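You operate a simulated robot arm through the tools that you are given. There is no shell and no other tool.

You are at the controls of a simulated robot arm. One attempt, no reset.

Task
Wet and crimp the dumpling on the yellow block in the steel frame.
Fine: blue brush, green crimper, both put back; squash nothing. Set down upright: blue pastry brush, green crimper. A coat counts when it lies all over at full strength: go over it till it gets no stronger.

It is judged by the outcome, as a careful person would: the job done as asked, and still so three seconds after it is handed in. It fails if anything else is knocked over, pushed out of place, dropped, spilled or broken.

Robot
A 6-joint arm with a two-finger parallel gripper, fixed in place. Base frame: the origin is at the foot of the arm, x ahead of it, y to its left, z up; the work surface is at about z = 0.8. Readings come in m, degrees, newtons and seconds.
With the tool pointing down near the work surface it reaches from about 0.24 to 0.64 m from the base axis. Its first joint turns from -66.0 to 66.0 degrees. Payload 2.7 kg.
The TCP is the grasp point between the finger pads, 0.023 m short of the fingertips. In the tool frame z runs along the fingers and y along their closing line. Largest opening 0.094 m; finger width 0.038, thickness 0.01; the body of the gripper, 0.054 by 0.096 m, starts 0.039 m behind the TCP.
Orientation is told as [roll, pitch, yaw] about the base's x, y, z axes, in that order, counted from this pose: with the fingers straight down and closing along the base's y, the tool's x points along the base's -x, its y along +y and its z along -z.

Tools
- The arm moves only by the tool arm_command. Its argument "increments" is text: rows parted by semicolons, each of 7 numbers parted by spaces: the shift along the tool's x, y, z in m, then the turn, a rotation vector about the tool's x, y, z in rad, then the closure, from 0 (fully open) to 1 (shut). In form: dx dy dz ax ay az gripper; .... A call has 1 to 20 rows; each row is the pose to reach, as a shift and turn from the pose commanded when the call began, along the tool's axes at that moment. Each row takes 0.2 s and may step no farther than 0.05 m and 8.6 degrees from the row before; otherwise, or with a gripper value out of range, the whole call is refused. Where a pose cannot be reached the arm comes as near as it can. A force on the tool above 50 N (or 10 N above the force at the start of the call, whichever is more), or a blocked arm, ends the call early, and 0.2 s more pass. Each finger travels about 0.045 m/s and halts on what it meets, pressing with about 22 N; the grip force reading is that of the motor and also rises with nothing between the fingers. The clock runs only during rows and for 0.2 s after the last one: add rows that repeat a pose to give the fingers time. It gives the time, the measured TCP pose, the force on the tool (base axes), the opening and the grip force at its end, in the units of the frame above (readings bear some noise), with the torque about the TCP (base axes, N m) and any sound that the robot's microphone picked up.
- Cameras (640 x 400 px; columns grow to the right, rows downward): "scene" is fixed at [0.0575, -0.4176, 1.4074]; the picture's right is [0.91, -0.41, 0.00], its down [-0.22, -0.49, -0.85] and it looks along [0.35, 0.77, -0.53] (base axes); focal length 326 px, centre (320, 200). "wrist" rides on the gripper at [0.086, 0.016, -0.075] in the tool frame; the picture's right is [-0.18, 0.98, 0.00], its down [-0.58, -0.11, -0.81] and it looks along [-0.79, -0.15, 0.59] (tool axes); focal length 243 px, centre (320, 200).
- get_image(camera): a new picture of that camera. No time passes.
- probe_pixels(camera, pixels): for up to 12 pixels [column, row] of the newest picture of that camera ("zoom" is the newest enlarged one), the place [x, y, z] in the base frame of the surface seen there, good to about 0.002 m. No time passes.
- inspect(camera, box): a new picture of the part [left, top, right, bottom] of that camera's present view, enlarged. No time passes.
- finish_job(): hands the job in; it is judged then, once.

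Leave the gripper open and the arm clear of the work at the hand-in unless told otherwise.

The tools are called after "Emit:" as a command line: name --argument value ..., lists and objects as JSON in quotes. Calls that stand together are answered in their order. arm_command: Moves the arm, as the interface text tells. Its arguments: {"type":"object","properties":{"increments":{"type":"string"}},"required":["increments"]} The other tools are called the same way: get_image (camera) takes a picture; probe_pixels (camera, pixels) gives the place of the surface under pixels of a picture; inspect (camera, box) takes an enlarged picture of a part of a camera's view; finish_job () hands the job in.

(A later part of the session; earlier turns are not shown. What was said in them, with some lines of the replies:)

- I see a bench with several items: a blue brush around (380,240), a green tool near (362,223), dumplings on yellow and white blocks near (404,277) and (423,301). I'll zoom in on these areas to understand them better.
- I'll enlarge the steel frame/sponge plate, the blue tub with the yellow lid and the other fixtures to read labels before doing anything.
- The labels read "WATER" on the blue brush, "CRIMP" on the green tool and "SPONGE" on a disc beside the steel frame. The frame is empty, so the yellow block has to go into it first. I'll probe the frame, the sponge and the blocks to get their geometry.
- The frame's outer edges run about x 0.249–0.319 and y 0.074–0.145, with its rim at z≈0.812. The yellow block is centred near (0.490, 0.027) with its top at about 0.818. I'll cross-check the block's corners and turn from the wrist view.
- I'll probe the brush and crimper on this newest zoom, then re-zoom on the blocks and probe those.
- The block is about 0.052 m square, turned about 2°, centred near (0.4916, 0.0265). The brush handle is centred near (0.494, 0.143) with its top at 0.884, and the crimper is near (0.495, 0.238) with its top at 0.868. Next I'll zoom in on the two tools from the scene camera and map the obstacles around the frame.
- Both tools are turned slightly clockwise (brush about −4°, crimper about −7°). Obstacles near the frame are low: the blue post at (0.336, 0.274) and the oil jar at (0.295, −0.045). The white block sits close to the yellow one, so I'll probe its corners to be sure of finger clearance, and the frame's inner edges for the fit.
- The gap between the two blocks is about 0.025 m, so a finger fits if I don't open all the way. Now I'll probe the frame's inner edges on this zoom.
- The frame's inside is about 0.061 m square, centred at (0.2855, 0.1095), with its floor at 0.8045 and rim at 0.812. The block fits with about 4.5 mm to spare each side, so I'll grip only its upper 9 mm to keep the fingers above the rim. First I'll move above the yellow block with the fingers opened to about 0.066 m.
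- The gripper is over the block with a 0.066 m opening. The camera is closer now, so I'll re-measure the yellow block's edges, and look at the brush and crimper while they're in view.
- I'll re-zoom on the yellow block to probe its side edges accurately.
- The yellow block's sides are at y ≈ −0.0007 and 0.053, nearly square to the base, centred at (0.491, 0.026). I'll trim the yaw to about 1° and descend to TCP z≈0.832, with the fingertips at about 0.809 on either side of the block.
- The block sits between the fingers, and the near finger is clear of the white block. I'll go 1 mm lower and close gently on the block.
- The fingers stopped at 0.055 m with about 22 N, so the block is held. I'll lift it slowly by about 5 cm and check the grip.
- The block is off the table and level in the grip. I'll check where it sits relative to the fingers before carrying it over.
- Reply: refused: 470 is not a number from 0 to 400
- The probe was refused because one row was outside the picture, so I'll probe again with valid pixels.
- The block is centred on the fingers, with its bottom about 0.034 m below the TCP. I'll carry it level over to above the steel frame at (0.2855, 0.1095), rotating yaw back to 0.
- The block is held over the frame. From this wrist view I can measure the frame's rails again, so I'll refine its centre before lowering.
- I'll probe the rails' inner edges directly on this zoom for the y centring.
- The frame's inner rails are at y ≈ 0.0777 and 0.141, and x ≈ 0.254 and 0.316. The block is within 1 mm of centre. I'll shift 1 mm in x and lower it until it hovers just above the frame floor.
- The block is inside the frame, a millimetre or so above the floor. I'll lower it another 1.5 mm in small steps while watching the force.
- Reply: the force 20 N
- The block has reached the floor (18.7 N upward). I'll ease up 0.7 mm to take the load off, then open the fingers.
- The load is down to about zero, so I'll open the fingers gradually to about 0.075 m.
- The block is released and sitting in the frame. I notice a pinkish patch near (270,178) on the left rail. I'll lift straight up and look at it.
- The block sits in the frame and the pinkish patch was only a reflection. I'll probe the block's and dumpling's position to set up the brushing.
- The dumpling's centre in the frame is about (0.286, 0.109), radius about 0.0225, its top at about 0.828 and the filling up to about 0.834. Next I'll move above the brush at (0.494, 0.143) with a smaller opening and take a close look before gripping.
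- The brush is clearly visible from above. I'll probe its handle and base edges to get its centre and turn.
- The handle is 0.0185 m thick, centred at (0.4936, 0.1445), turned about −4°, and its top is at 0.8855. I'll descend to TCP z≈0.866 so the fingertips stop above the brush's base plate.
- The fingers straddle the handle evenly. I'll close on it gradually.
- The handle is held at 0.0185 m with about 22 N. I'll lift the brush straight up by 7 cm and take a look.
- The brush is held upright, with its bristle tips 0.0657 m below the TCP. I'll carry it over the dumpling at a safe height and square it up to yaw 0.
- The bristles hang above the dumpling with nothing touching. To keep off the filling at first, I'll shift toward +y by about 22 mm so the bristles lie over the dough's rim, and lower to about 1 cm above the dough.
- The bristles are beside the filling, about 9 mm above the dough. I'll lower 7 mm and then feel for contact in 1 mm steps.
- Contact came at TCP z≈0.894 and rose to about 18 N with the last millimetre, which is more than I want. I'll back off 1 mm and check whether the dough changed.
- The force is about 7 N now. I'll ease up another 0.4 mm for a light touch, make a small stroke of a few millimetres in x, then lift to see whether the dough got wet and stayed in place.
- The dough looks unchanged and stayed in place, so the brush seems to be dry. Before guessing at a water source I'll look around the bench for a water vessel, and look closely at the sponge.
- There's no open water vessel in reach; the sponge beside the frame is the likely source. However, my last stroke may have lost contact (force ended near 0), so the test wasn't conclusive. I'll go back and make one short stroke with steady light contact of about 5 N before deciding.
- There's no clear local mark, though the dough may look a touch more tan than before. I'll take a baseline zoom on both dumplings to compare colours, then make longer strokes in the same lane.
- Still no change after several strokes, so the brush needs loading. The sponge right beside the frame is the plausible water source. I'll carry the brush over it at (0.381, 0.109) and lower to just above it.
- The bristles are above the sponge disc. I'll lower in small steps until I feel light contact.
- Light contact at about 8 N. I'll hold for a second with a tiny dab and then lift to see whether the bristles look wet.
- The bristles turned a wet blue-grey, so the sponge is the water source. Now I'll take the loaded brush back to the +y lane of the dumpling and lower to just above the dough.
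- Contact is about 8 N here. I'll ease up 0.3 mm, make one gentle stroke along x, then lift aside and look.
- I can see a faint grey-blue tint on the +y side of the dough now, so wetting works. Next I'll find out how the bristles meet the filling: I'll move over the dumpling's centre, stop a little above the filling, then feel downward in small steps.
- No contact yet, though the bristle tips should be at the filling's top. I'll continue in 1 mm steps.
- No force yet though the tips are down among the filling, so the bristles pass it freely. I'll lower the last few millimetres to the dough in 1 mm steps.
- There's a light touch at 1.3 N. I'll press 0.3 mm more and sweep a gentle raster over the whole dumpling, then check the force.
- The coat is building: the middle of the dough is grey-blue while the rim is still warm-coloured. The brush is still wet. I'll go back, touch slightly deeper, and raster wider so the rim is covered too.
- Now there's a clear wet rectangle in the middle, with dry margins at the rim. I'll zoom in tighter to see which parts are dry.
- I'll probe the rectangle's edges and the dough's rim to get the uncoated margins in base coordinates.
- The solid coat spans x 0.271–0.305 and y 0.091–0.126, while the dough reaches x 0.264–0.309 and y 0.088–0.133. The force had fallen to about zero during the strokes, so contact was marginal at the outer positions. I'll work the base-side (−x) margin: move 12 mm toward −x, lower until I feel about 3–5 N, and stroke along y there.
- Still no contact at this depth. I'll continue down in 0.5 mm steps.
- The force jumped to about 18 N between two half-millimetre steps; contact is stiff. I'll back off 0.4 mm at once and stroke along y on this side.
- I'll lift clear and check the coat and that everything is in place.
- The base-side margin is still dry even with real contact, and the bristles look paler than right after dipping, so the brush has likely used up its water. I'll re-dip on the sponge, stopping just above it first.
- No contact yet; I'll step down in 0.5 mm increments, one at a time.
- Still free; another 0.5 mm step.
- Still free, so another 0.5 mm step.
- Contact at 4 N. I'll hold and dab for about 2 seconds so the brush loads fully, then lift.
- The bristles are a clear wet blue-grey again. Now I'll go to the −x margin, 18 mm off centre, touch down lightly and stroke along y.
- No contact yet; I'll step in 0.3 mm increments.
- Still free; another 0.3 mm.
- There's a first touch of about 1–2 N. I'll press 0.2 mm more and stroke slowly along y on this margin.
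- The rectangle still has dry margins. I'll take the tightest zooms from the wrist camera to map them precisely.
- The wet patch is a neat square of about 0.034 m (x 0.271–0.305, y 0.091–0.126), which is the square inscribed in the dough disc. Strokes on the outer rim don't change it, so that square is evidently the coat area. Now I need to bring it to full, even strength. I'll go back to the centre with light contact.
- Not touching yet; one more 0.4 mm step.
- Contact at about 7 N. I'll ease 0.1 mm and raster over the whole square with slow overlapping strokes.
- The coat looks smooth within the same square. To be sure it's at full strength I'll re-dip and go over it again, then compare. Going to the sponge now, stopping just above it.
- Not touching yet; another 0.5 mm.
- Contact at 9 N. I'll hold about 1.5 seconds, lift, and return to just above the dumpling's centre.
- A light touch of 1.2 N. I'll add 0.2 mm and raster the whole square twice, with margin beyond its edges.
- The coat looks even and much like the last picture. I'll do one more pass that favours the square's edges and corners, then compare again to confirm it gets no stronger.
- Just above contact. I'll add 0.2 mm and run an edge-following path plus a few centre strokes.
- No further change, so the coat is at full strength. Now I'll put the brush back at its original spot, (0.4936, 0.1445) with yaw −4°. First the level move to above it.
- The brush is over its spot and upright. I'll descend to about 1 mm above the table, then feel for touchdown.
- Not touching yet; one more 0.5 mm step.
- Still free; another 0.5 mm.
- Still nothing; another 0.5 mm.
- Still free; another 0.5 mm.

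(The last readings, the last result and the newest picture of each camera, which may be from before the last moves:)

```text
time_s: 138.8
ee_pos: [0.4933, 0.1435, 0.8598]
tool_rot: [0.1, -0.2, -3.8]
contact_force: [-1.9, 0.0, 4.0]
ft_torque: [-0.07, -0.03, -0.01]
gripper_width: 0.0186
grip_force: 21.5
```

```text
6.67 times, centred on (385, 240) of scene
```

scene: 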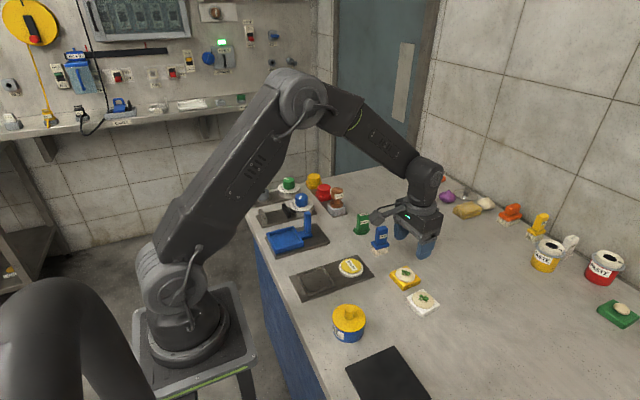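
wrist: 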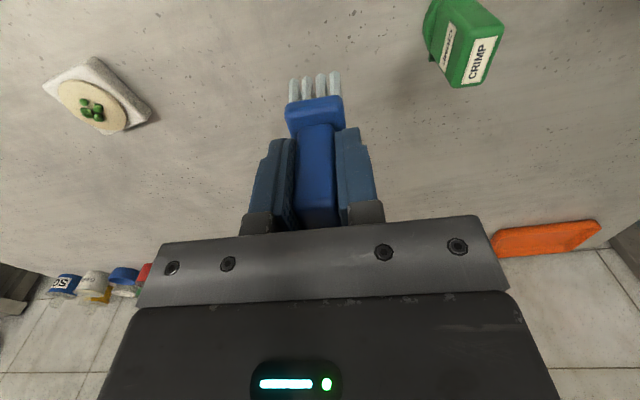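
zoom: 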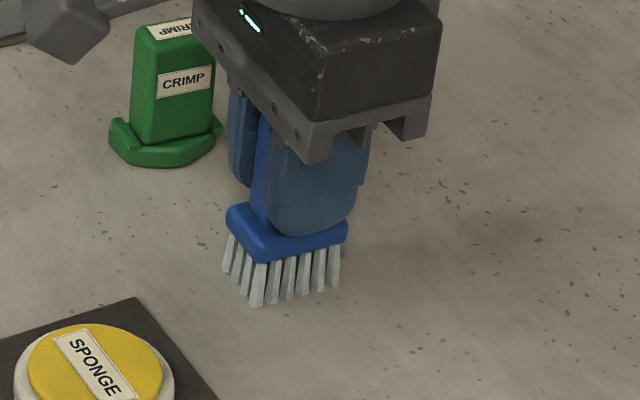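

The bristles are on the table with 4 N. I'll open the fingers gently.

Emit:
arm_command --increments "0 0 0 0 0 0 0.79; 0 0 0 0 0 0 0.76; 0 0 0 0 0 0 0.7; 0 0 0 0 0 0 0.6; 0 0 0 0 0 0 0.5; 0 0 0 0 0 0 0.45; 0 0 0 0 0 0 0.45"

Emit:
get_image --camera "wrist"

Emit:
inspect --camera "scene" --box '[350, 210, 420, 270]'

```text
time_s: 140.4
ee_pos: [0.4941, 0.1455, 0.8604]
tool_rot: [0.1, -0.1, -3.9]
contact_force: [-0.2, -0.1, -0.3]
ft_torque: [-0.02, -0.03, 0.01]
gripper_width: 0.0518
grip_force: 0.1
```

```text
taken
```

wrist: 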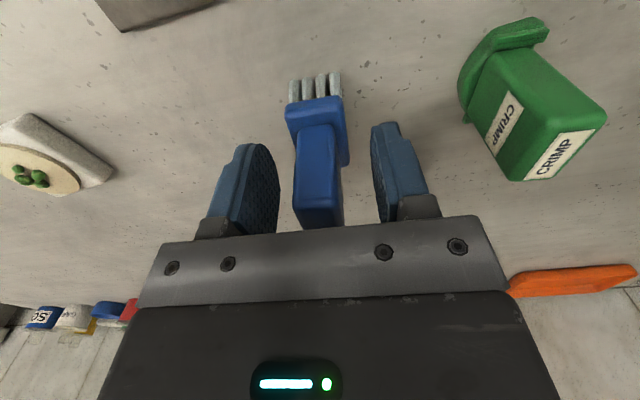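

```text
6.67 times, centred on (385, 240) of scene
```

zoom: 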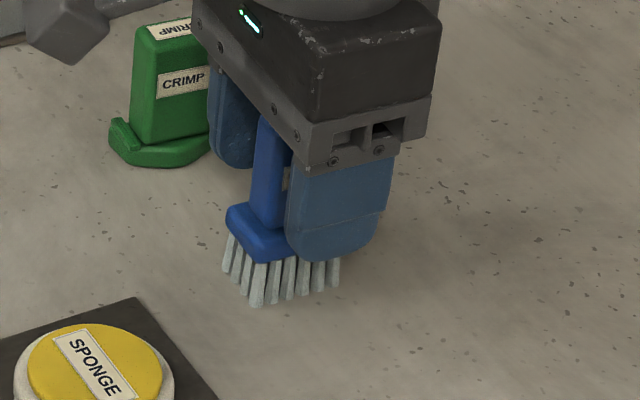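

The brush stands by itself between the open fingers. I'll lift straight up and clear.

Emit:
arm_command --increments "0 0 -0.01 0 0 0 0.45; 0 0 -0.03 0 0 0 0.45; 0 0 -0.06 0 0 0 0.45; 0 0 -0.09 0 0 0 0.45; 0 0 -0.1 0 0 0 0.45; 0 0 -0.1 0 0 0 0.45"

Emit:
get_image --camera "wrist"

Emit:
inspect --camera "scene" --box '[340, 200, 420, 265]'

Emit:
probe_pixels --camera "zoom" --pixels '[[290, 290], [320, 170], [390, 210], [330, 320], [410, 290], [280, 260]]'

```text
time_s: 141.8
ee_pos: [0.4944, 0.1449, 0.9605]
tool_rot: [0.1, -0.2, -3.9]
contact_force: [0.0, 0.9, -0.1]
ft_torque: [-0.02, 0.0, 0.03]
gripper_width: 0.0513
grip_force: 0.1
```

```text
taken
```

wrist: 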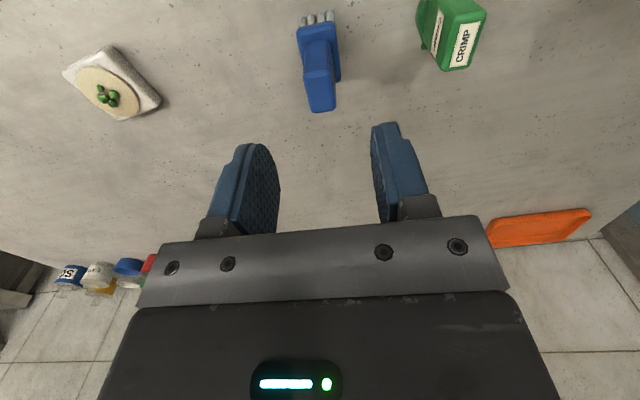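

```text
6.15 times, centred on (380, 232) of scene
```

zoom: 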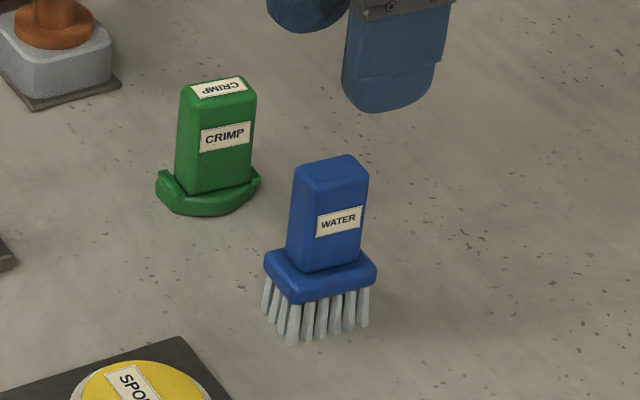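

```text
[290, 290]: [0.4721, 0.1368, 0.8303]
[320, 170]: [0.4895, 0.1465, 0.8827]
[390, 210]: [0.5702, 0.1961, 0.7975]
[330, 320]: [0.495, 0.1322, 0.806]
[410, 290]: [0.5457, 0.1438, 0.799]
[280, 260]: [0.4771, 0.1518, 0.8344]
```

The brush is standing upright back in its place. Now I'll move above the crimper at about (0.494, 0.238) and look at it from close up.

Emit:
arm_command --increments "0.0015 0.02 0 0 0 0.01 0.45; 0.003 0.045 0 0 0 0.02 0.45; 0.0045 0.07 0 0 0 0.035 0.45; 0.006 0.088 0 0 0 0.05 0.45; 0.0063 0.093 0 0 0 0.054 0.45; 0.0063 0.093 0 0 0 0.054 0.45"

Emit:
get_image --camera "wrist"

Emit:
inspect --camera "wrist" --box '[260, 0, 400, 120]'

```text
time_s: 143.2
ee_pos: [0.4939, 0.2387, 0.9608]
tool_rot: [0.2, -0.1, -7.0]
contact_force: [-0.1, -0.6, -0.2]
ft_torque: [0.01, -0.02, 0.01]
gripper_width: 0.0518
grip_force: 0.1
```

```text
taken
```

wrist: 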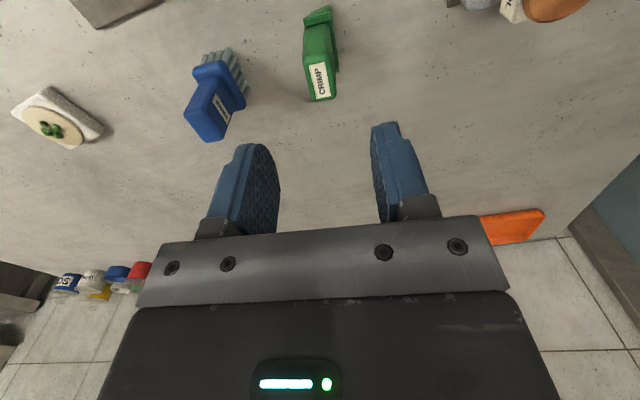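

```text
3.33 times, centred on (330, 60) of wrist
```

zoom: 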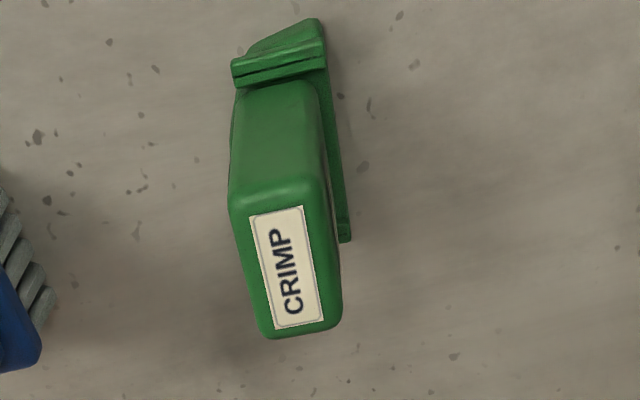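

The crimper's base is D-shaped: flat on the +y side, rounded on the −y side, with a ridge bar at each x end. I'll probe its handle and base outline.

Emit:
probe_pixels --camera "zoom" --pixels '[[236, 210], [250, 280], [265, 330], [325, 205], [340, 320], [290, 260], [310, 22], [235, 65], [325, 60], [345, 235], [240, 85], [322, 70]]'

Emit:
probe_pixels --camera "zoom" --pixels '[[275, 45], [270, 68], [245, 62], [320, 45], [335, 140], [232, 130], [230, 160], [280, 85], [320, 22], [345, 190], [300, 340], [285, 195]]'

Emit:
inspect --camera "wrist" --box '[295, 0, 355, 45]'

```text
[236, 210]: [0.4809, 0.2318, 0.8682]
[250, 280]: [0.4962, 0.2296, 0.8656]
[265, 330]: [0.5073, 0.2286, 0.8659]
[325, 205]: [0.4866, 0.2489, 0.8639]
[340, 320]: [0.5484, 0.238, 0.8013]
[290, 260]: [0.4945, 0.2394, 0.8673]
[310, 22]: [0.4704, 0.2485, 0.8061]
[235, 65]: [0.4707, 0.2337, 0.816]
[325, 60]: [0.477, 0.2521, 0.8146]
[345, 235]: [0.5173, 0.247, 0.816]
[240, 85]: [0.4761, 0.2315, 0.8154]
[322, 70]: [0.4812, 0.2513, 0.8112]
```

```text
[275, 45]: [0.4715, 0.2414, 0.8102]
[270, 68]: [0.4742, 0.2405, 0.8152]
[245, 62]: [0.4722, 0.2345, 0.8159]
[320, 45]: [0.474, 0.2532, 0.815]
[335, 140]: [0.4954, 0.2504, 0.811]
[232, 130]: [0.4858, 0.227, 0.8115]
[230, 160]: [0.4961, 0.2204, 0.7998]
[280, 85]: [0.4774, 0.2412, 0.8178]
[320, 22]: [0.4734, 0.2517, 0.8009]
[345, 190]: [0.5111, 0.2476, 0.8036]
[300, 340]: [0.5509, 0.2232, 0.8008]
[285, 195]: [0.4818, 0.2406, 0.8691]
```

```text
8.89 times, centred on (325, 22) of wrist
```

zoom: 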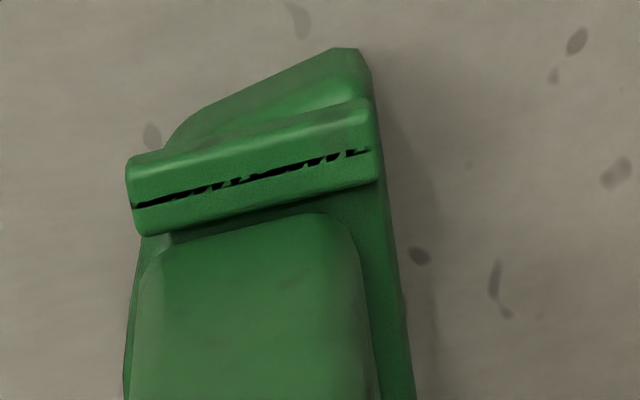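

The crimper's handle is 0.018 m thick, centred at (0.494, 0.2388), turned −7°, and the gripper is aligned above it. I'll descend to TCP z≈0.844 so the fingertips end just above its base.

Emit:
arm_command --increments "0 0 0.025 0 0 0 0.45; 0 0 0.05 0 0 0 0.45; 0 0 0.075 0 0 0 0.45; 0 0 0.095 0 0 0 0.45; 0 0 0.11 0 0 0 0.45; 0 0 0.1165 0 0 0 0.45; 0 0 0.1165 0 0 0 0.45"

Emit:
get_image --camera "wrist"

Emit:
inspect --camera "scene" --box '[330, 180, 420, 260]'

```text
time_s: 144.8
ee_pos: [0.4935, 0.2383, 0.8434]
tool_rot: [0.1, -0.1, -6.9]
contact_force: [1.0, -0.7, -1.0]
ft_torque: [-0.03, -0.02, -0.01]
gripper_width: 0.052
grip_force: 0.0
```

```text
taken
```

wrist: 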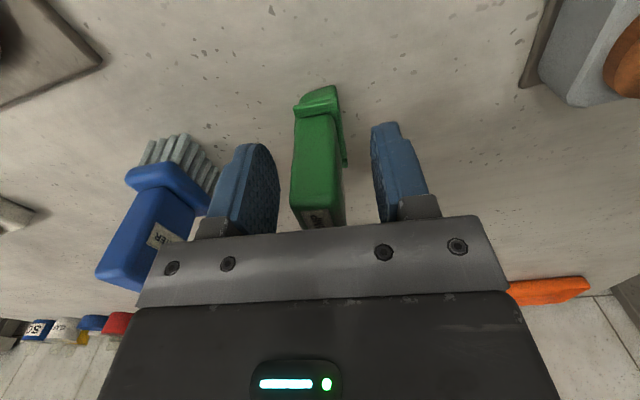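

```text
5.00 times, centred on (375, 220) of scene
```

zoom: 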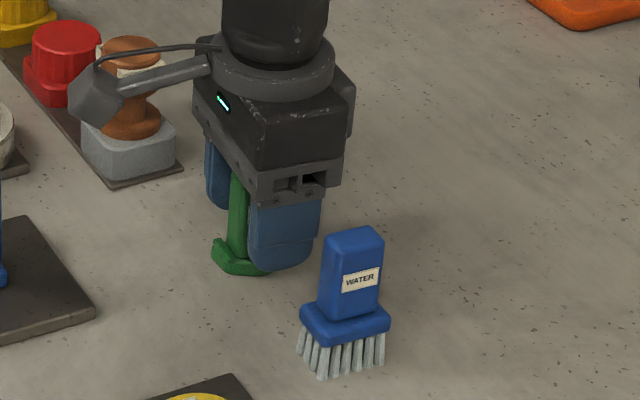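

The fingers straddle the handle. I'll close on it gradually.

Emit:
arm_command --increments "0 0 0 0 0 0 0.55; 0 0 0 0 0 0 0.65; 0 0 0 0 0 0 0.75; 0 0 0 0 0 0 0.85; 0 0 0 0 0 0 0.9; 0 0 0 0 0 0 0.9"

Emit:
arm_command --increments "0 0 -0.005 0 0 0 0.9; 0 0 -0.015 0 0 0 0.9; 0 0 -0.035 0 0 0 0.9; 0 0 -0.06 0 0 0 0.9; 0 0 -0.085 0 0 0 0.9; 0 0 -0.095 0 0 0 0.9; 0 0 -0.095 0 0 0 0.9"

Emit:
get_image --camera "wrist"

Emit:
inspect --camera "scene" --box '[330, 150, 420, 230]'

```text
time_s: 146.2
ee_pos: [0.4925, 0.2381, 0.8441]
tool_rot: [0.1, 0.0, -7.0]
contact_force: [-0.5, 0.6, -0.3]
ft_torque: [-0.05, -0.02, 0.01]
gripper_width: 0.0193
grip_force: 22.0
```

```text
time_s: 147.8
ee_pos: [0.4922, 0.2381, 0.9394]
tool_rot: [0.1, -0.1, -7.0]
contact_force: [0.2, -0.3, -0.2]
ft_torque: [-0.01, 0.0, 0.0]
gripper_width: 0.0197
grip_force: 22.5
```

```text
taken
```

wrist: 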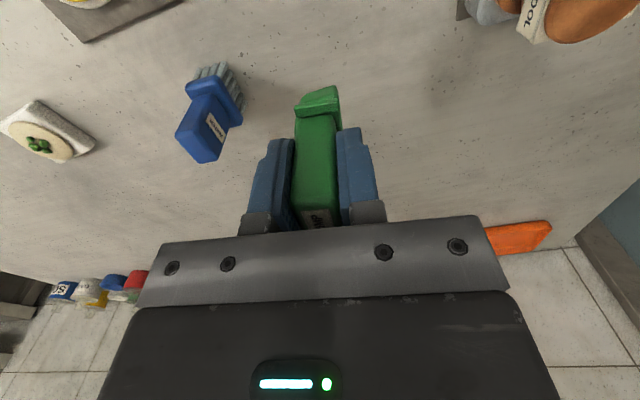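

```text
5.00 times, centred on (375, 190) of scene
```

zoom: 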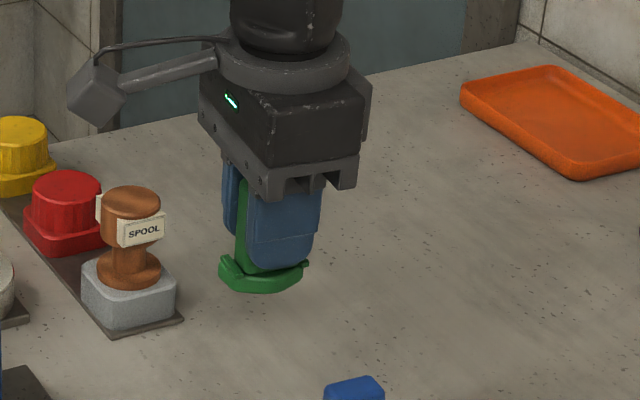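

The crimper is held, with its bottom about 0.044 m below the TCP. I'll carry it over to above the dumpling and turn it to yaw 0.

Emit:
arm_command --increments "0.008 -0.0065 0 0 0 -0.005 0.9; 0.028 -0.0227 0 0 0 -0.018 0.9; 0.05 -0.0405 0 0 0 -0.032 0.9; 0.072 -0.0583 0 0 0 -0.046 0.9; 0.094 -0.0761 0 0 0 -0.06 0.9; 0.116 -0.0939 0 0 0 -0.075 0.9; 0.138 -0.1117 0 0 0 -0.09 0.9; 0.16 -0.1296 0 0 0 -0.105 0.9; 0.178 -0.1441 0 0 0 -0.117 0.9; 0.1892 -0.1532 0 0 0 -0.122 0.9; 0.1892 -0.1532 0 0 0 -0.122 0.9"

Emit:
get_image --camera "wrist"

Emit:
inspect --camera "wrist" --box '[240, 0, 400, 130]'

Emit:
inspect --camera "scene" --box '[280, 220, 360, 300]'

```text
time_s: 150.2
ee_pos: [0.2855, 0.1096, 0.938]
tool_rot: [0.0, -0.1, 0.0]
contact_force: [0.8, 0.4, 0.9]
ft_torque: [-0.02, 0.01, -0.02]
gripper_width: 0.0198
grip_force: 21.9
```

```text
taken
```

wrist: 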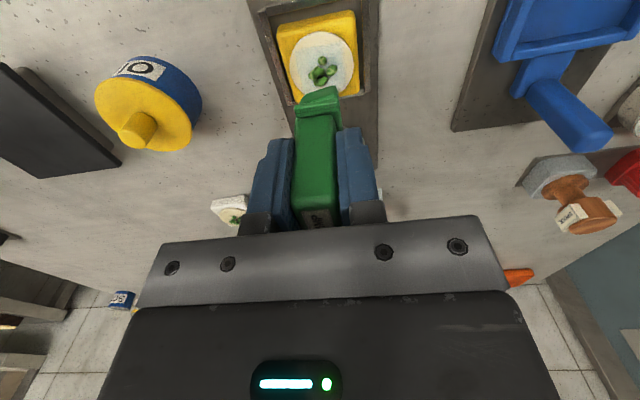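

```text
3.08 times, centred on (320, 65) of wrist
```

zoom: 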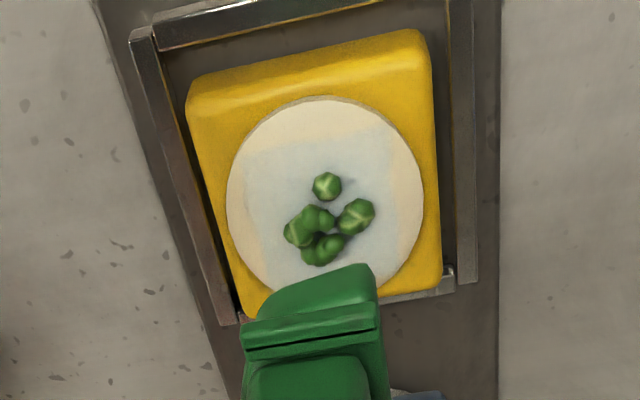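

```text
5.00 times, centred on (320, 260) of scene
```

zoom: 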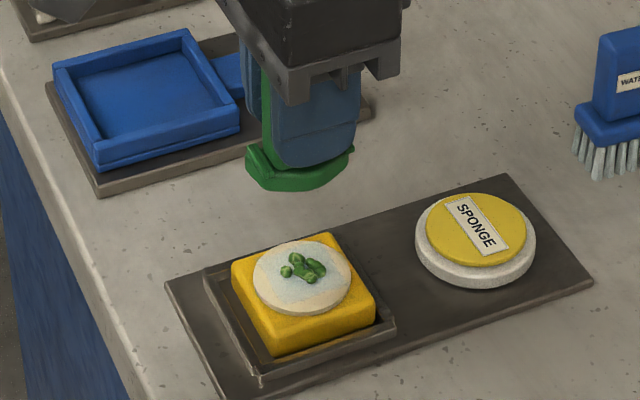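

From here I can see the wet square cleanly. I'll check its evenness at higher zoom and probe the dough's rim to get its exact centre.

Emit:
inspect --camera "wrist" --box '[285, 20, 365, 100]'

Emit:
probe_pixels --camera "zoom" --pixels '[[175, 60], [320, 57], [395, 200], [90, 200], [250, 60], [120, 110], [370, 120], [240, 180], [130, 290], [380, 270], [100, 240], [395, 230]]'

```text
5.00 times, centred on (325, 60) of wrist
```

zoom: 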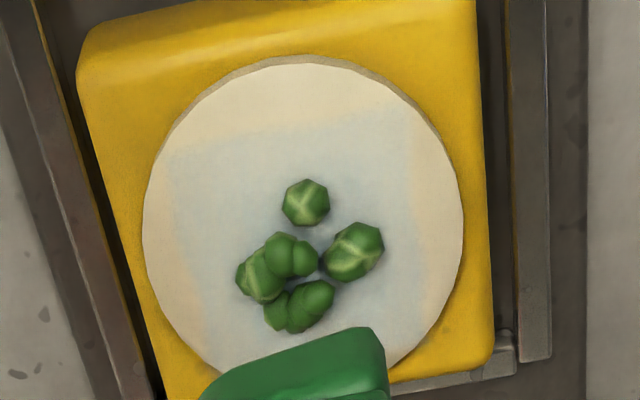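

```text
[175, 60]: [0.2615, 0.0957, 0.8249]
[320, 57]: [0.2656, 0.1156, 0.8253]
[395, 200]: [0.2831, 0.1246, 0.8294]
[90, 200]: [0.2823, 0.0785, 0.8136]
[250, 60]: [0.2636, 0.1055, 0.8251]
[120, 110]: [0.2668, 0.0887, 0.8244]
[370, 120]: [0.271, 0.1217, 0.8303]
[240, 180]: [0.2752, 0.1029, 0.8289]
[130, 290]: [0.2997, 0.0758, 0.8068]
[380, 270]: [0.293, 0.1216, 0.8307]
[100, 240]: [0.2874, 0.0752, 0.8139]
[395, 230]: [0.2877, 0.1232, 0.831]
```

I'll probe a few more rim points to fix the dough's centre.

Emit:
probe_pixels --camera "zoom" --pixels '[[147, 220], [460, 220], [165, 150], [440, 150], [300, 66], [165, 300], [448, 290], [415, 345], [220, 80], [380, 80]]'

```text
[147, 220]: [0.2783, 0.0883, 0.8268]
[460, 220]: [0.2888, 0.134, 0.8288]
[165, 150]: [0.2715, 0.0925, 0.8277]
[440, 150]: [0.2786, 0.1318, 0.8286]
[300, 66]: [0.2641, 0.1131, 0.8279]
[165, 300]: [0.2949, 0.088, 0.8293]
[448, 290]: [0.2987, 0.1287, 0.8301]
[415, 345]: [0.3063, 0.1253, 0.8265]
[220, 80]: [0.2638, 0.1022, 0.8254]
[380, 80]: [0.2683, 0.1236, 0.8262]
```

The dough's centre fits at (0.2868, 0.1105), radius 0.0236, and the crimper's centre is within a millimetre of it. I'll lower the crimper to about 3 mm above the dough.

Emit:
arm_command --increments "0 0 0.015 0 0 0 0.9; 0 0 0.032 0 0 0 0.9; 0 0 0.046 0 0 0 0.9; 0 0 0.056 0 0 0 0.9; 0 0 0.0625 0 0 0 0.9; 0 0 0.0625 0 0 0 0.9"

Emit:
inspect --camera "scene" --box '[290, 235, 350, 295]'

Emit:
inspect --camera "wrist" --box '[230, 20, 410, 150]'

```text
time_s: 151.6
ee_pos: [0.2885, 0.1092, 0.8766]
tool_rot: [0.1, -0.1, 0.0]
contact_force: [0.8, -0.2, -0.6]
ft_torque: [0.01, -0.01, -0.01]
gripper_width: 0.0197
grip_force: 22.1
```

```text
6.67 times, centred on (320, 265) of scene
```

zoom: 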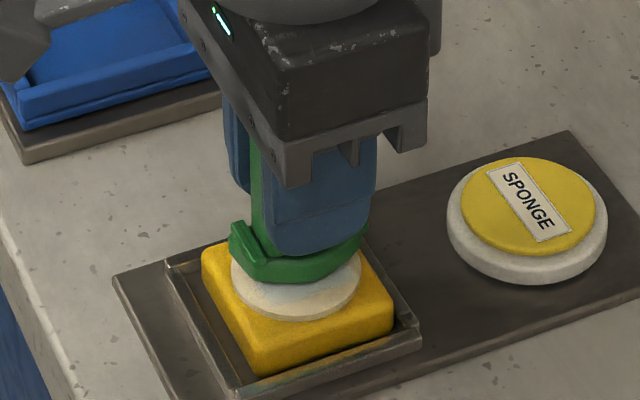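

```text
3.08 times, centred on (320, 85) of wrist
```

zoom: 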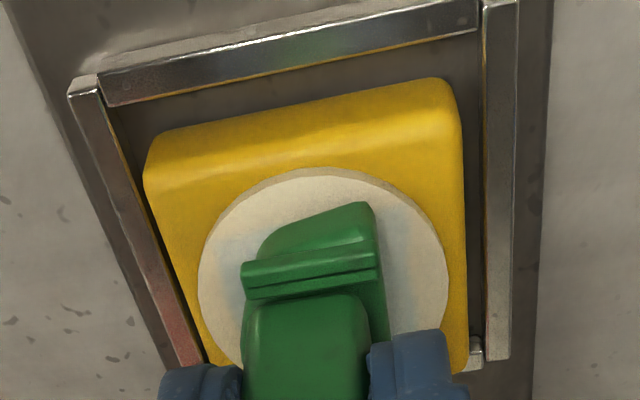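

The crimper is centred over the dough, a few millimetres above it. I'll step down 0.5–1 mm at a time, watching the force.

Emit:
arm_command --increments "0 0 0.001 0 0 0 0.9; 0 0 0.002 0 0 0 0.9; 0 0 0.002 0 0 0 0.9"

Emit:
arm_command --increments "0 0 0.001 0 0 0 0.9; 0 0 0.001 0 0 0 0.9"

```text
time_s: 152.4
ee_pos: [0.2878, 0.1099, 0.8761]
tool_rot: [0.1, -0.1, 0.0]
contact_force: [-0.3, 0.1, -0.3]
ft_torque: [0.02, -0.01, -0.01]
gripper_width: 0.0197
grip_force: 21.7
```

```text
time_s: 153.0
ee_pos: [0.2882, 0.1083, 0.8752]
tool_rot: [0.1, -0.1, -0.1]
contact_force: [0.5, 0.2, -1.4]
ft_torque: [-0.05, -0.02, -0.01]
gripper_width: 0.0195
grip_force: 22.6
```

No contact yet; now 0.5 mm steps.

Emit:
arm_command --increments "0 0 0.0005 0 0 0 0.9; 0 0 0.0005 0 0 0 0.9"

```text
time_s: 153.6
ee_pos: [0.2873, 0.1097, 0.8731]
tool_rot: [0.1, -0.1, 0.0]
contact_force: [0.1, -0.5, -0.9]
ft_torque: [0.0, 0.0, -0.01]
gripper_width: 0.0196
grip_force: 22.4
```

Still free; another 0.5 mm.

Emit:
arm_command --increments "0 0 0.0005 0 0 0 0.9; 0 0 0.0005 0 0 0 0.9"

```text
time_s: 154.2
ee_pos: [0.2881, 0.1089, 0.874]
tool_rot: [0.2, -0.1, 0.0]
contact_force: [-2.3, -1.4, 13.1]
ft_torque: [-0.06, 0.17, 0.03]
gripper_width: 0.0195
grip_force: 21.4
```

Contact at 13 N. I'll hold here and look before pressing any more.

Emit:
arm_command --increments "0 0 0 0 0 0 0.9; 0 0 0 0 0 0 0.9; 0 0 0 0 0 0 0.9"

Emit:
inspect --camera "scene" --box '[290, 235, 350, 295]'

Emit:
inspect --camera "wrist" --box '[230, 20, 410, 150]'

```text
time_s: 155.0
ee_pos: [0.288, 0.1086, 0.873]
tool_rot: [0.1, -0.2, 0.0]
contact_force: [-0.9, -0.9, 14.7]
ft_torque: [-0.05, 0.13, -0.02]
gripper_width: 0.0198
grip_force: 22.0
```

```text
6.67 times, centred on (320, 265) of scene
```

zoom: 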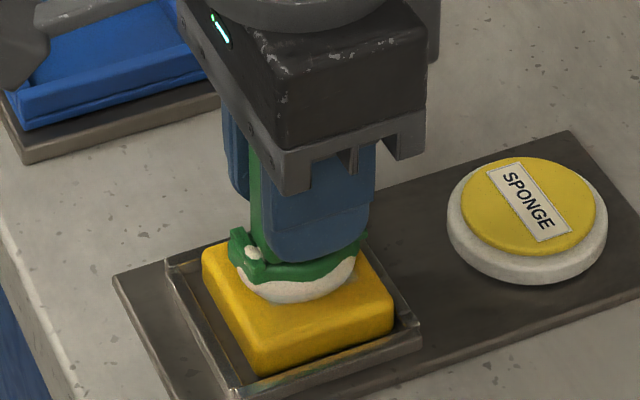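

```text
3.08 times, centred on (320, 85) of wrist
```

zoom: 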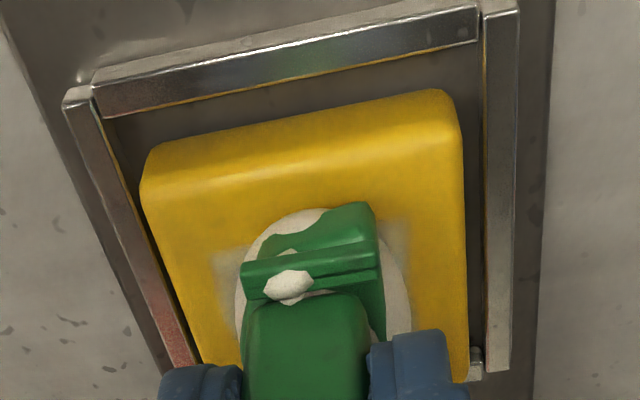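

The dumpling has changed shape under the crimper: it's now a closed, gathered dumpling (white dough visible around the tool). That's the crimp done, so I'll lift straight off to avoid squashing it.

Emit:
arm_command --increments "0 0 -0.002 0 0 0 0.9; 0 0 -0.008 0 0 0 0.9; 0 0 -0.025 0 0 0 0.9; 0 0 -0.045 0 0 0 0.9; 0 0 -0.065 0 0 0 0.9; 0 0 -0.065 0 0 0 0.9"

Emit:
get_image --camera "wrist"

Emit:
inspect --camera "scene" --box '[295, 245, 345, 295]'

Emit:
inspect --camera "wrist" --box '[240, 0, 400, 130]'

```text
time_s: 156.4
ee_pos: [0.2869, 0.1082, 0.9385]
tool_rot: [-0.1, -0.1, 0.0]
contact_force: [0.9, -0.5, -0.5]
ft_torque: [0.02, 0.0, 0.02]
gripper_width: 0.0196
grip_force: 21.9
```

```text
taken
```

wrist: 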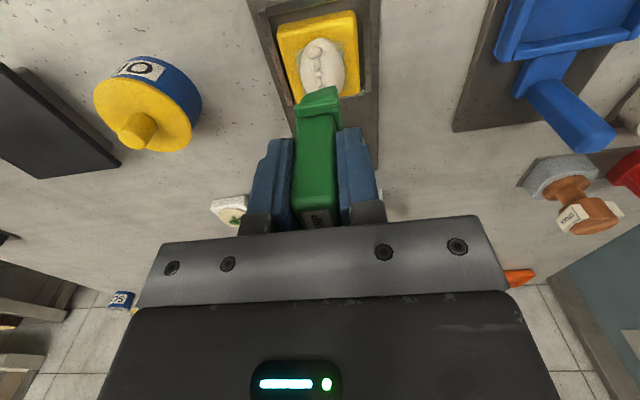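

```text
8.00 times, centred on (320, 270) of scene
```

zoom: 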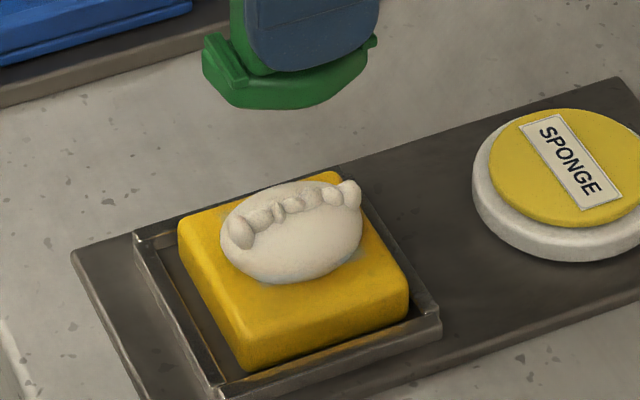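

```text
3.08 times, centred on (320, 65) of wrist
```

zoom: 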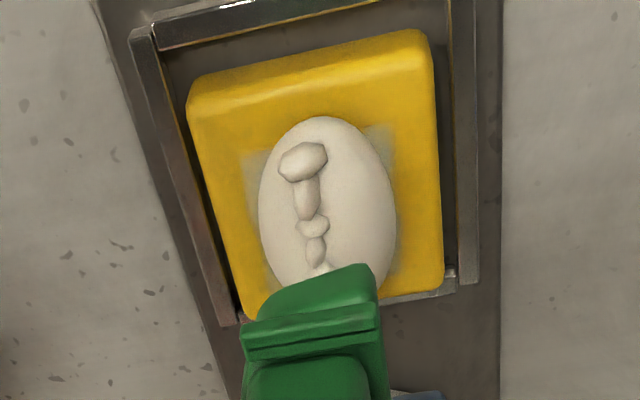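

The dumpling is now closed with a neat crimped seam, undamaged, and still on its block in the frame. Next I'll return the crimper to its place at (0.494, 0.2388), yaw −7°.

Emit:
arm_command --increments "-0.01 0.0062 0 0 0 0.006 0.9; -0.03 0.0187 0 0 0 0.018 0.9; -0.053 0.0331 0 0 0 0.032 0.9; -0.076 0.0475 0 0 0 0.046 0.9; -0.1 0.0625 0 0 0 0.06 0.9; -0.124 0.0775 0 0 0 0.075 0.9; -0.148 0.0925 0 0 0 0.09 0.9; -0.172 0.1074 0 0 0 0.105 0.9; -0.194 0.1212 0 0 0 0.117 0.9; -0.2065 0.129 0 0 0 0.122 0.9; -0.2065 0.129 0 0 0 0.122 0.9"

Emit:
get_image --camera "wrist"

Emit:
inspect --camera "scene" --box '[330, 150, 430, 260]'

```text
time_s: 158.8
ee_pos: [0.4944, 0.2383, 0.939]
tool_rot: [0.1, -0.1, -7.0]
contact_force: [0.4, 0.1, 0.5]
ft_torque: [0.0, -0.01, -0.01]
gripper_width: 0.0196
grip_force: 22.0
```

```text
taken
```

wrist: 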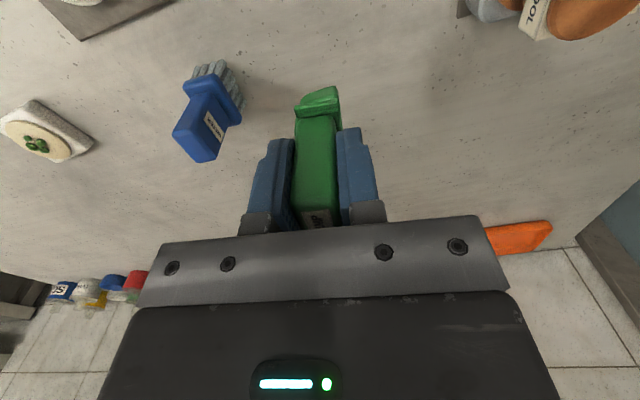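

```text
3.64 times, centred on (380, 205) of scene
```

zoom: 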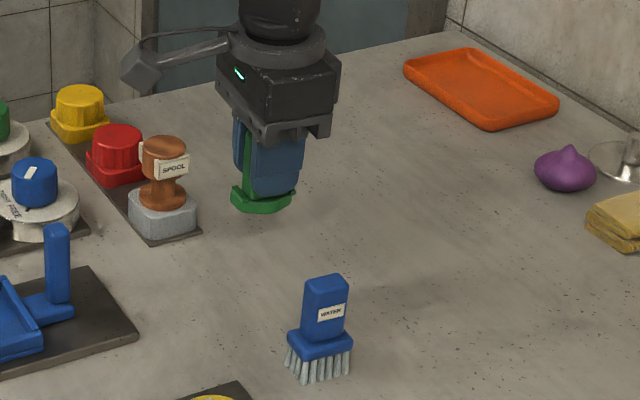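

The crimper is above its spot and upright. I'll lower it to about 1 mm above the table and then feel for touchdown.

Emit:
arm_command --increments "0 0 0.025 0 0 0 0.9; 0 0 0.05 0 0 0 0.9; 0 0 0.07 0 0 0 0.9; 0 0 0.084 0 0 0 0.9; 0 0 0.0905 0 0 0 0.9; 0 0 0.092 0 0 0 0.9; 0 0 0.092 0 0 0 0.9"

Emit:
arm_command --increments "0 0 0.0005 0 0 0 0.9; 0 0 0.0005 0 0 0 0.9"

```text
time_s: 160.4
ee_pos: [0.4935, 0.238, 0.8458]
tool_rot: [0.1, -0.1, -7.0]
contact_force: [-0.3, 0.8, -0.9]
ft_torque: [0.0, 0.01, 0.0]
gripper_width: 0.0195
grip_force: 22.3
```

```text
time_s: 161.0
ee_pos: [0.4942, 0.2378, 0.847]
tool_rot: [0.1, -0.1, -6.9]
contact_force: [0.2, 0.4, 0.6]
ft_torque: [0.01, 0.02, -0.04]
gripper_width: 0.0198
grip_force: 22.2
```

Not touching yet; another 0.5 mm.

Emit:
arm_command --increments "0 0 0.0005 0 0 0 0.9; 0 0 0.0005 0 0 0 0.9"

```text
time_s: 161.6
ee_pos: [0.4948, 0.2388, 0.8469]
tool_rot: [0.2, -0.1, -7.0]
contact_force: [-0.1, 0.2, -0.9]
ft_torque: [0.01, -0.02, 0.02]
gripper_width: 0.0196
grip_force: 21.3
```

Still free; another 0.5 mm.

Emit:
arm_command --increments "0 0 0.0005 0 0 0 0.9; 0 0 0.0005 0 0 0 0.9"

```text
time_s: 162.2
ee_pos: [0.4949, 0.2382, 0.8458]
tool_rot: [0.0, -0.1, -7.0]
contact_force: [-0.5, 0.7, -1.3]
ft_torque: [-0.04, 0.0, -0.01]
gripper_width: 0.0197
grip_force: 21.9
```

Still free; I'll continue by 0.5 mm.

Emit:
arm_command --increments "0 0 0.0005 0 0 0 0.9; 0 0 0.0005 0 0 0 0.9"

```text
time_s: 162.8
ee_pos: [0.4924, 0.239, 0.844]
tool_rot: [0.1, 0.0, -7.1]
contact_force: [0.1, -1.1, 0.3]
ft_torque: [0.01, 0.02, -0.01]
gripper_width: 0.0198
grip_force: 21.7
```

Nearly there; another 0.5 mm.

Emit:
arm_command --increments "0 0 0.0005 0 0 0 0.9; 0 0 0.0005 0 0 0 0.9"

Emit:
inspect --camera "scene" --box '[335, 190, 405, 250]'

```text
time_s: 163.4
ee_pos: [0.4939, 0.2383, 0.8444]
tool_rot: [0.1, -0.1, -7.0]
contact_force: [-0.5, -0.6, 1.4]
ft_torque: [-0.02, 0.03, 0.0]
gripper_width: 0.0199
grip_force: 21.8
```

```text
6.67 times, centred on (370, 220) of scene
```

zoom: 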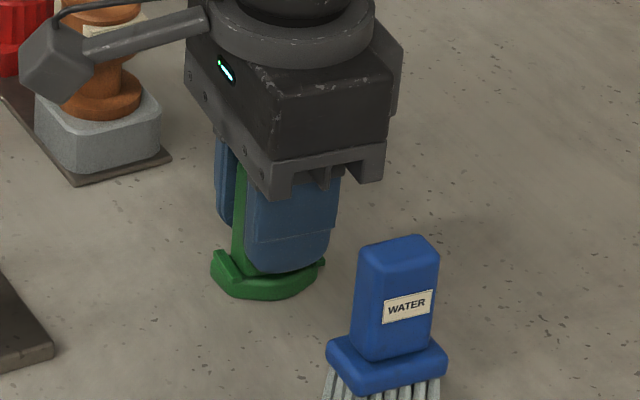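

It's just touching (1.4 N). I'll press 0.2 mm more and open the fingers gently.

Emit:
arm_command --increments "0 0 0.0002 0 0 0 0.9; 0 0 0.0002 0 0 0 0.79; 0 0 0.0002 0 0 0 0.76; 0 0 0.0002 0 0 0 0.7; 0 0 0.0002 0 0 0 0.6; 0 0 0.0002 0 0 0 0.5; 0 0 0.0002 0 0 0 0.45; 0 0 0.0002 0 0 0 0.45"

Emit:
get_image --camera "wrist"

Emit:
inspect --camera "scene" --box '[335, 190, 405, 250]'

```text
time_s: 165.2
ee_pos: [0.4951, 0.2393, 0.8448]
tool_rot: [0.1, 0.0, -7.0]
contact_force: [-0.6, 0.1, 0.3]
ft_torque: [0.0, 0.02, -0.01]
gripper_width: 0.0518
grip_force: 0.0
```

```text
taken
```

wrist: 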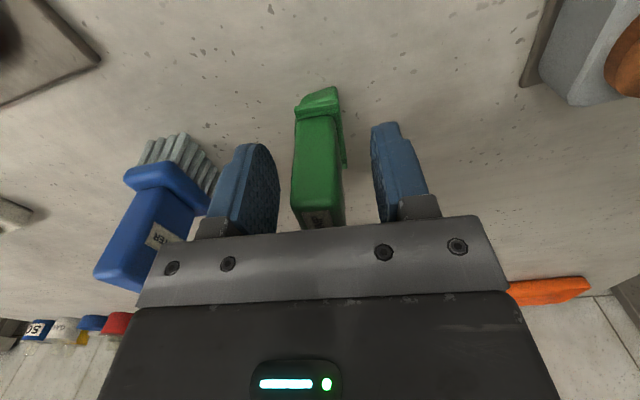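

```text
6.67 times, centred on (370, 220) of scene
```

zoom: 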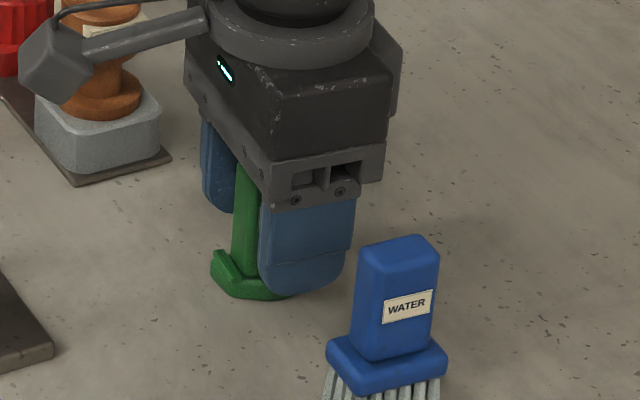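

The crimper stands free between the fingers. I'll lift straight up, well clear of everything, and open the gripper fully once up high.

Emit:
arm_command --increments "0 0 -0.01 0 0 0 0.45; 0 0 -0.03 0 0 0 0.45; 0 0 -0.06 0 0 0 0.45; 0 0 -0.1 0 0 0 0.45; 0 0 -0.14 0 0 0 0.3; 0 0 -0.18 0 0 0 0.1; 0 0 -0.22 0 0 0 0; 0 0 -0.24 0 0 0 0; 0 0 -0.24 0 0 0 0; 0 0 -0.24 0 0 0 0"

Emit:
get_image --camera "scene"

Emit:
get_image --camera "wrist"

Emit:
inspect --camera "scene" --box '[280, 195, 440, 325]'

Emit:
inspect --camera "scene" --box '[295, 245, 345, 295]'

```text
time_s: 167.4
ee_pos: [0.4941, 0.237, 1.0832]
tool_rot: [0.1, -0.1, -6.9]
contact_force: [-0.7, -0.2, 0.6]
ft_torque: [-0.03, 0.02, 0.02]
gripper_width: 0.0941
grip_force: 0.1
```

```text
taken
```

scene: 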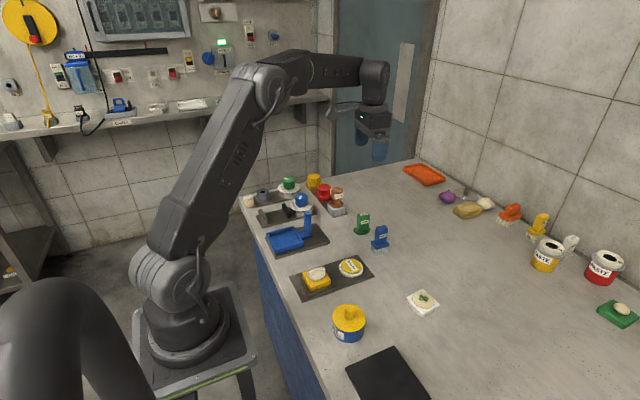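

```text
taken
```

wrist: 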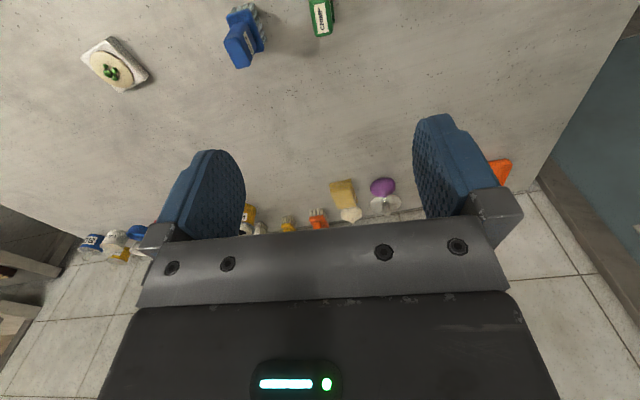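

```text
3.08 times, centred on (360, 260) of scene
```

zoom: 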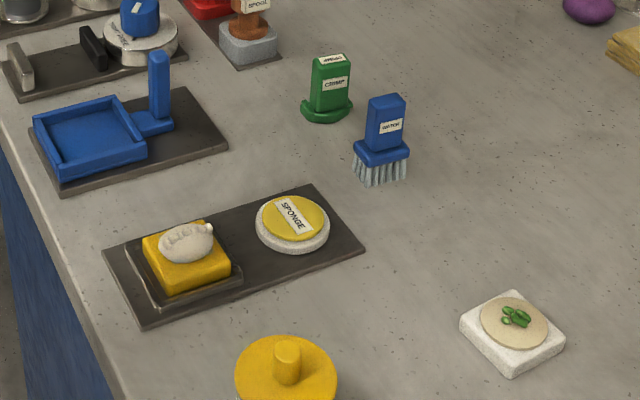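

```text
8.00 times, centred on (320, 270) of scene
```

zoom: 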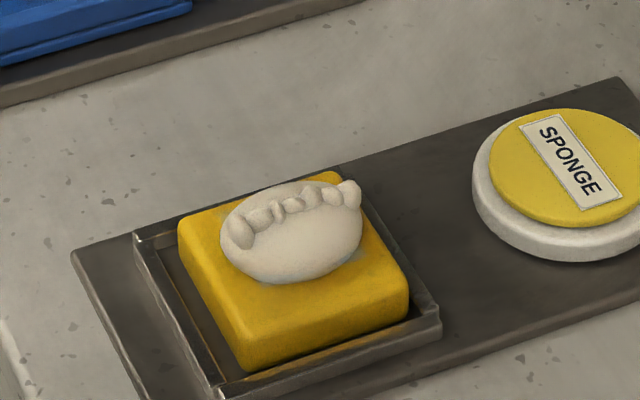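

The final check looks right:
- **Dumpling:** crimped and intact on the yellow block, inside the steel frame.
- **Blue brush:** upright in its original place near (380,240).
- **Green crimper:** upright in its original place near (362,223).
- **Everything else:** the white block, sponge, jar and other items haven't moved.
- **Arm:** high and clear, with the gripper open.

I'm handing the job in.

Emit:
finish_job

```text
The job is handed in.
```

I wet and crimped the dumpling on the yellow block in the steel frame, then handed the job in. I haven't seen a verdict.

- **Block:** I moved the yellow block into the steel frame first, because it started outside it. It is still there.
- **Wetting:** The blue brush was dry, so I loaded it on the sponge beside the frame. I brushed until further passes made no visible difference. The coat only ever took on a square in the middle of the dough. The rim stayed dry-looking even when I brushed it directly, so I took that square as the whole coat area.
- **Crimping:** One press of the green crimper, at about 15 N at most, closed the dumpling with a full seam. It does not look squashed.
- **Force while brushing:** The bristles pressed at about 18 N a few times before I eased off, more than I intended. I saw no damage to the dough.
- **Put back:** The brush and crimper are both upright in their original places. Nothing else appeared to have moved, and the arm is up and clear with the gripper open.
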